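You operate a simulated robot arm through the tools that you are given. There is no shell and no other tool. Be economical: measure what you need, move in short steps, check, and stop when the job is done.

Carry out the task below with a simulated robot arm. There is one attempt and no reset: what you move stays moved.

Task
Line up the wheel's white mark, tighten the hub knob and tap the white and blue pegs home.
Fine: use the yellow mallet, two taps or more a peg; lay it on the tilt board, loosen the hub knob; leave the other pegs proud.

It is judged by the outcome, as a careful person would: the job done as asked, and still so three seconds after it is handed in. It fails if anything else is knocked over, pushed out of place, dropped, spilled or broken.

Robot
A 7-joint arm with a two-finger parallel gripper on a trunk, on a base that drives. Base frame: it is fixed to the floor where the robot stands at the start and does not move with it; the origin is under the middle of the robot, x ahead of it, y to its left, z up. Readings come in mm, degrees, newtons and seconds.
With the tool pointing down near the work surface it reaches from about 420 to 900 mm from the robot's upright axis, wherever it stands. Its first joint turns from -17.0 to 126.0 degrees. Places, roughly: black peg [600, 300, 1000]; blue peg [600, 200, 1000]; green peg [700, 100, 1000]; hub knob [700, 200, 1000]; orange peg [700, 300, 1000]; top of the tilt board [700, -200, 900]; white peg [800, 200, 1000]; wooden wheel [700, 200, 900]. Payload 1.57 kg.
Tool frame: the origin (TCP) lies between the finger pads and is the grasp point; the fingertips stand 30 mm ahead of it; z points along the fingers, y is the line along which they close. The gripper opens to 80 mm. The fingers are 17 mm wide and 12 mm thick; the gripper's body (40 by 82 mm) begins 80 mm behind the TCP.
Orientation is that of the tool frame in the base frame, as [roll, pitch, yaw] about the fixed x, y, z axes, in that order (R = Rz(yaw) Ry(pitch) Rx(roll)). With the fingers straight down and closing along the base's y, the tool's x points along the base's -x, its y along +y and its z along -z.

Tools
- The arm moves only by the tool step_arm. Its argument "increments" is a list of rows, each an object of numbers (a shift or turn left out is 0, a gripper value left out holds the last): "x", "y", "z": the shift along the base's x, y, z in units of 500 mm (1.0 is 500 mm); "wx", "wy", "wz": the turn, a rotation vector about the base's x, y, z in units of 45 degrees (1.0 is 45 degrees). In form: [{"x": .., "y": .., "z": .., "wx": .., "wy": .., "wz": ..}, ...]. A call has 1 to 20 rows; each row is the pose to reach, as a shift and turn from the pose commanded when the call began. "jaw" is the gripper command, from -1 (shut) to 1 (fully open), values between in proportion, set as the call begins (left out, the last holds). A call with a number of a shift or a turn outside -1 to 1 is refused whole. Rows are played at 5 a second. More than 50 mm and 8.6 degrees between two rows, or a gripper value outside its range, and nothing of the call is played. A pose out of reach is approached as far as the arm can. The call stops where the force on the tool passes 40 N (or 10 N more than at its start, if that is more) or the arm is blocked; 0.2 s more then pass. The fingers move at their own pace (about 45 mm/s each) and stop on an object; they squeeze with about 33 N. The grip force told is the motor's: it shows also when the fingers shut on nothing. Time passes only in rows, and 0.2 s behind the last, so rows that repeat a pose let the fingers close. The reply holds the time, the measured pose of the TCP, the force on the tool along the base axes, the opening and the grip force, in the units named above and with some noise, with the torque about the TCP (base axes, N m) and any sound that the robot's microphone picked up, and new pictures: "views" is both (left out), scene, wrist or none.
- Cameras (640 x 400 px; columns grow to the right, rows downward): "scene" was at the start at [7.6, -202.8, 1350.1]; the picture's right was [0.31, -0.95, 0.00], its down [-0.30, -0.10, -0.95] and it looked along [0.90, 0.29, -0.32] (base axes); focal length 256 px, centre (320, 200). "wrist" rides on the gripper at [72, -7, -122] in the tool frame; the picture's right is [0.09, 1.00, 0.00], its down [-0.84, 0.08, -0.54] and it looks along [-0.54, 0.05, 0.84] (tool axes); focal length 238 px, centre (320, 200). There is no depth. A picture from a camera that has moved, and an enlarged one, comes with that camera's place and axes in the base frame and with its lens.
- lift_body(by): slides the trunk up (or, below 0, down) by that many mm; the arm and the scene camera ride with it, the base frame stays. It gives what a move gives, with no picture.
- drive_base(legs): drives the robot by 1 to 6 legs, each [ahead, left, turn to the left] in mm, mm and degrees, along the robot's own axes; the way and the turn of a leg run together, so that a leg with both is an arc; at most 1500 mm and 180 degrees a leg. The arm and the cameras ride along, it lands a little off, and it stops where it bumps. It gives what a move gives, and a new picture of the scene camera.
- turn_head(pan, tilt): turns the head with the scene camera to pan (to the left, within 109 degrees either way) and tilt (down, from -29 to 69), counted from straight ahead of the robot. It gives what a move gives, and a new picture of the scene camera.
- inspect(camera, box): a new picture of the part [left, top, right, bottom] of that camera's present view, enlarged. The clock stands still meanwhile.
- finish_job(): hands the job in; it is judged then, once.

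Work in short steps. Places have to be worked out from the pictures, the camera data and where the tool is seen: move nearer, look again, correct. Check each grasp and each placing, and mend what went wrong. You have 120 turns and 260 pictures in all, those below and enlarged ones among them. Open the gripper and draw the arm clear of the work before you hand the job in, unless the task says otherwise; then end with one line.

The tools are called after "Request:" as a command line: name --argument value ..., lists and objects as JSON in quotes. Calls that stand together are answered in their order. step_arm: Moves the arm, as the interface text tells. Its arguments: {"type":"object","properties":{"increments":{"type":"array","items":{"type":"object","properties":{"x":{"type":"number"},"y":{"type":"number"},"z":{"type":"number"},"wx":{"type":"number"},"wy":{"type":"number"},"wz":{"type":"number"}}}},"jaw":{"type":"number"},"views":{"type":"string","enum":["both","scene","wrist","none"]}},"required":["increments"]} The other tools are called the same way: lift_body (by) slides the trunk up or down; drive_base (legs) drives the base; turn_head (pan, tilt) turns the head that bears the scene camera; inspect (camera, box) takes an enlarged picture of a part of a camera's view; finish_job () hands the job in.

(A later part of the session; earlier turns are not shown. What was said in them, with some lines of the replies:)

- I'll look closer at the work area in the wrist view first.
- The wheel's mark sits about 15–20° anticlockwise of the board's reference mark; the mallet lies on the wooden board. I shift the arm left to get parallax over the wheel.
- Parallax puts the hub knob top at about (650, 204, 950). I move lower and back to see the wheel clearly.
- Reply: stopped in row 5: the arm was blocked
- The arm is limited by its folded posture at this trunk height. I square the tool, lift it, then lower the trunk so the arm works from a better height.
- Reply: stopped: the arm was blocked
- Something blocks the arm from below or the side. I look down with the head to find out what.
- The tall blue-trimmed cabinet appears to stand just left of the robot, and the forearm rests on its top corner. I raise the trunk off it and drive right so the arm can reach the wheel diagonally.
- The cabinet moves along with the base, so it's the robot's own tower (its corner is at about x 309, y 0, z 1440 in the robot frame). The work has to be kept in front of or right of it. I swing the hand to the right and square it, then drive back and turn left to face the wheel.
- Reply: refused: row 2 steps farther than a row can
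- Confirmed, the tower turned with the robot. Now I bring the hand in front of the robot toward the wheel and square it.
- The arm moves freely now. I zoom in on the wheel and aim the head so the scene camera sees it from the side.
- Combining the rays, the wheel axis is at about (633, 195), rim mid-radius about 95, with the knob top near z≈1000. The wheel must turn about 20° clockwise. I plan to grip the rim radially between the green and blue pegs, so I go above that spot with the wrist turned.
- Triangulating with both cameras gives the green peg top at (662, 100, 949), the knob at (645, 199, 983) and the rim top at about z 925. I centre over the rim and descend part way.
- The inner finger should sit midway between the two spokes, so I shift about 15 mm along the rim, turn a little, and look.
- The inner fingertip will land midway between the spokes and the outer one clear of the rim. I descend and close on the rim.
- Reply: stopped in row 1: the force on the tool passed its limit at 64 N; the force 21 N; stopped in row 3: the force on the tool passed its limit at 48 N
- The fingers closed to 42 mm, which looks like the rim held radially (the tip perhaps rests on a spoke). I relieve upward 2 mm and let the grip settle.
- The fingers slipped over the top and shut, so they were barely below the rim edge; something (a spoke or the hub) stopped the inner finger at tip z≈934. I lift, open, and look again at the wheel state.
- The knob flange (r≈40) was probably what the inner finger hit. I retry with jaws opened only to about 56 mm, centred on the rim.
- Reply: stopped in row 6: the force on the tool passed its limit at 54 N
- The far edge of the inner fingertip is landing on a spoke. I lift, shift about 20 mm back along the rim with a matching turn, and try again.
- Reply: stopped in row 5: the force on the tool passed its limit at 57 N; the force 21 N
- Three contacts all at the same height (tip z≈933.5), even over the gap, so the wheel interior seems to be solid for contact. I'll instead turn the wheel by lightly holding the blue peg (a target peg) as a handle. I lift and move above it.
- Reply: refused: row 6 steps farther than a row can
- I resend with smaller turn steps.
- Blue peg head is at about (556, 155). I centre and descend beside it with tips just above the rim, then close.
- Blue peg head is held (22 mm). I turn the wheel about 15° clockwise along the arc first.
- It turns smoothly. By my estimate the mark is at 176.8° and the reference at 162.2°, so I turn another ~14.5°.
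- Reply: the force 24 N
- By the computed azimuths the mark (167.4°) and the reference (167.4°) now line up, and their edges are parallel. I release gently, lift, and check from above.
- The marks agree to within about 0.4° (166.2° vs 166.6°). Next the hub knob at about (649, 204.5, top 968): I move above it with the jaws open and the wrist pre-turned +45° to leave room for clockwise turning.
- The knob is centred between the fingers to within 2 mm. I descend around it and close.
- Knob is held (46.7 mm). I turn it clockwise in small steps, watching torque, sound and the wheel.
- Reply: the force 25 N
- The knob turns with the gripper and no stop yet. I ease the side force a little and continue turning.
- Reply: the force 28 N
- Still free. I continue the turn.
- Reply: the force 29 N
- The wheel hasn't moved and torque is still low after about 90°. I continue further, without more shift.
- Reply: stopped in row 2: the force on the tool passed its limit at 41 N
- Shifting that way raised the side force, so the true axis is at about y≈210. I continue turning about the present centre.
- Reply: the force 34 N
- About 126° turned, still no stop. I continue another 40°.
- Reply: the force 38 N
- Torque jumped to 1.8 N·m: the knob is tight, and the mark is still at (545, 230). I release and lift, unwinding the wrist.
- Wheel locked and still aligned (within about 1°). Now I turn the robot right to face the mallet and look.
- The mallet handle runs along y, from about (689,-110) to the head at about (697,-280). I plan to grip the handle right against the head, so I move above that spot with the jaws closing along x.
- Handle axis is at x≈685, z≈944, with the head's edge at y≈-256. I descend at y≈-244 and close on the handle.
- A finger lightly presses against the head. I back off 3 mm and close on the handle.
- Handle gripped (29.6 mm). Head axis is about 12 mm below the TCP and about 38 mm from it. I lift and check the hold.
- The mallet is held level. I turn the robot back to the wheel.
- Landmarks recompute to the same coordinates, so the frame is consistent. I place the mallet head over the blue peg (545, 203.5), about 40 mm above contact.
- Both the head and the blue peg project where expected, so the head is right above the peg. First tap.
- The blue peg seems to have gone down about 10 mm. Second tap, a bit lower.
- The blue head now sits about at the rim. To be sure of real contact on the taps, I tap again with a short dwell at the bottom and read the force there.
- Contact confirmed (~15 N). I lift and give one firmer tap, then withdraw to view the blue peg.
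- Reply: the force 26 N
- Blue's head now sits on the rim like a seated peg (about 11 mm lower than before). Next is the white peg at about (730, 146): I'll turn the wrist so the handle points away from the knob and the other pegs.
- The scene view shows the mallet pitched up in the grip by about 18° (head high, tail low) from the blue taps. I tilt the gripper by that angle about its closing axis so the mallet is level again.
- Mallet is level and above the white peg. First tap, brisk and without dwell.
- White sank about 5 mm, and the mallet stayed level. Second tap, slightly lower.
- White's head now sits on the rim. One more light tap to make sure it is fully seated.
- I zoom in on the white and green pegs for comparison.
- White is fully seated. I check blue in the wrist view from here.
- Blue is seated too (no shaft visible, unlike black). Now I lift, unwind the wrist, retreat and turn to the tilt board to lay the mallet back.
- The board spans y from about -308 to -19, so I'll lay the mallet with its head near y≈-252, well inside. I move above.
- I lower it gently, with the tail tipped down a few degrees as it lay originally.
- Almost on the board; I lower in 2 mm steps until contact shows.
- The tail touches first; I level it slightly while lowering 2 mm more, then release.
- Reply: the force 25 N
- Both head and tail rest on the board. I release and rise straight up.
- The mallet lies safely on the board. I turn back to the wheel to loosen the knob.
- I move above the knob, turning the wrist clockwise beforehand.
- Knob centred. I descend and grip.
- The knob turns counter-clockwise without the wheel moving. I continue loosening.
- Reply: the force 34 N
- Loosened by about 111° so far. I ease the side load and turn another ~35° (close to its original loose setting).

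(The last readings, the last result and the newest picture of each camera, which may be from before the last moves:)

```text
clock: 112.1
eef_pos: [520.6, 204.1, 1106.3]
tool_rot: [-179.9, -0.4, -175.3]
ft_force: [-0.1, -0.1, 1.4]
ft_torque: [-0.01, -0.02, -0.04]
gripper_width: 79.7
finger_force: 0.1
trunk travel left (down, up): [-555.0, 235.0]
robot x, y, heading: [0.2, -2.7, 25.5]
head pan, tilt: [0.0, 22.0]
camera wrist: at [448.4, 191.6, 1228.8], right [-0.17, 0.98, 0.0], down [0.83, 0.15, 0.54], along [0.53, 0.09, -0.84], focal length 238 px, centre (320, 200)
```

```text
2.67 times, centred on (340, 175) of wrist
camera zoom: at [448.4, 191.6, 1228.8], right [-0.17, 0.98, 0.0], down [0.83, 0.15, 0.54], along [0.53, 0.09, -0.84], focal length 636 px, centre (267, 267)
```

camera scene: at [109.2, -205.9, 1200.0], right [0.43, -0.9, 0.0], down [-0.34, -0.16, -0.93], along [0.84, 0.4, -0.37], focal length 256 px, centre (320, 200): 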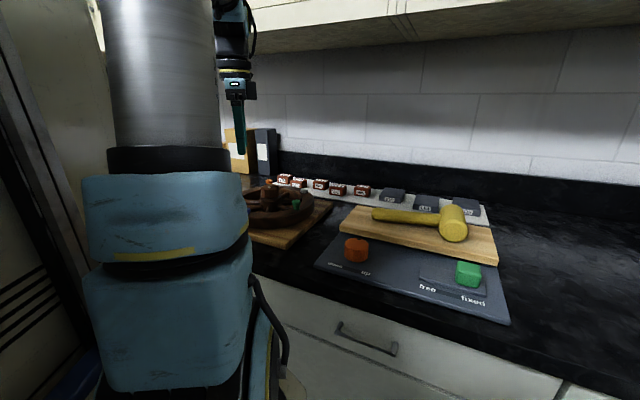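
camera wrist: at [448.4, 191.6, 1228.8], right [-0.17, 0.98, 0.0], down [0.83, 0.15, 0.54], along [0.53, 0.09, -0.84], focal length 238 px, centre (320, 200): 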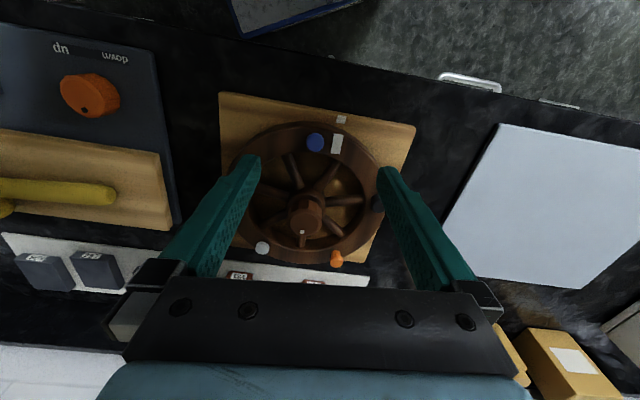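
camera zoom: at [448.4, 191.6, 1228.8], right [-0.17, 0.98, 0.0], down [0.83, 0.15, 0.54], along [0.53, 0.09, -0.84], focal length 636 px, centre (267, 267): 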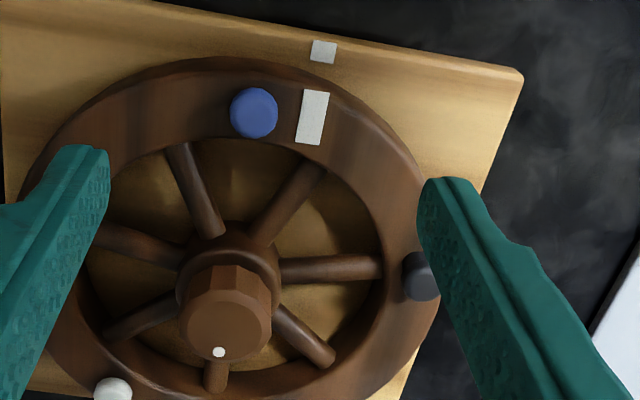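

Wheel still aligned (166.7° vs 167.2°), pegs as wanted, knob loosened, mallet on the board. I draw the arm up and clear.

Request:
step_arm --increments '[{"z": 0.08}, {"z": 0.16, "x": -0.02}, {"z": 0.24, "x": -0.04}, {"z": 0.24, "x": -0.04}]'

Request:
inspect --camera "scene" --box '[230, 160, 520, 330]'

```text
clock: 113.1
eef_pos: [497.3, 204.5, 1226.3]
tool_rot: [-179.8, -0.4, -175.3]
ft_force: [0.7, 0.3, -0.3]
ft_torque: [-0.03, -0.01, -0.01]
gripper_width: 80.0
finger_force: 0.0
trunk travel left (down, up): [-555.0, 235.0]
robot x, y, heading: [-2.1, -3.9, 25.5]
head pan, tilt: [0.0, 22.0]
camera scene: at [109.2, -205.9, 1200.0], right [0.43, -0.9, 0.0], down [-0.34, -0.16, -0.93], along [0.84, 0.4, -0.37], focal length 256 px, centre (320, 200)
camera wrist: at [427.7, 190.7, 1349.4], right [-0.18, 0.98, 0.0], down [0.83, 0.15, 0.54], along [0.53, 0.09, -0.84], focal length 238 px, centre (320, 200)
```

scene: 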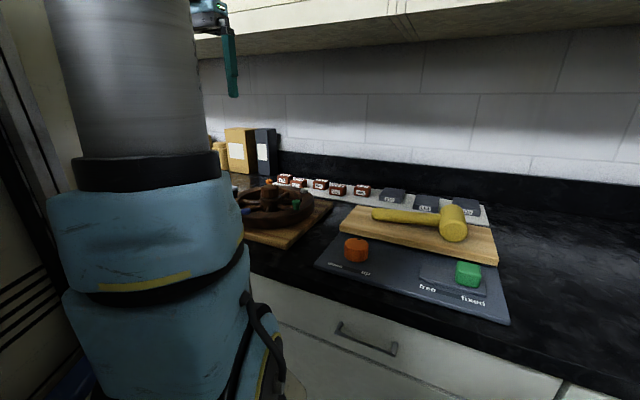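
wrist: 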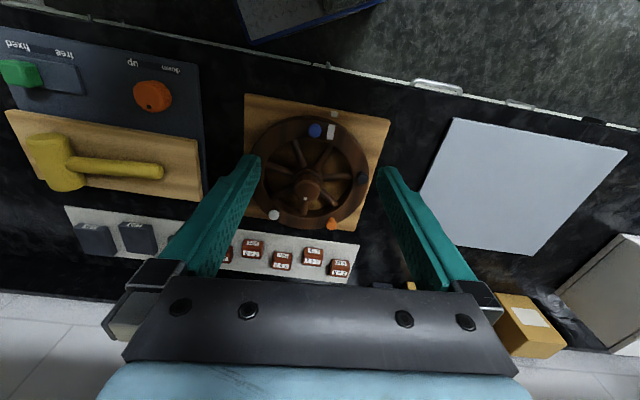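

```text
2.21 times, centred on (375, 245) of scene
camera zoom: at [109.2, -205.9, 1200.0], right [0.43, -0.9, 0.0], down [-0.34, -0.16, -0.93], along [0.84, 0.4, -0.37], focal length 565 px, centre (199, 101)
```

zoom: 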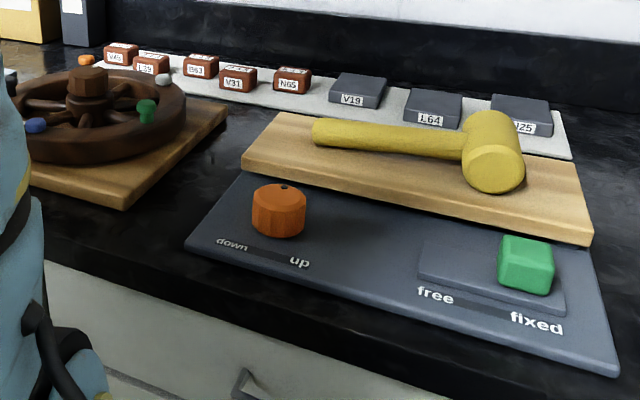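

Everything is in place: blue and white are seated, the others are proud, and the mallet rests on the board. I hand the job in.

Request:
finish_job

```text
The job is handed in.
```

The job is handed in: the wheel's white mark is lined up to within about 1°, and the white and blue pegs are tapped home with the yellow mallet (at least two taps each). The other pegs are still proud, the mallet lies on the tilt board, and the hub knob, tightened for the tapping, is loosened again.
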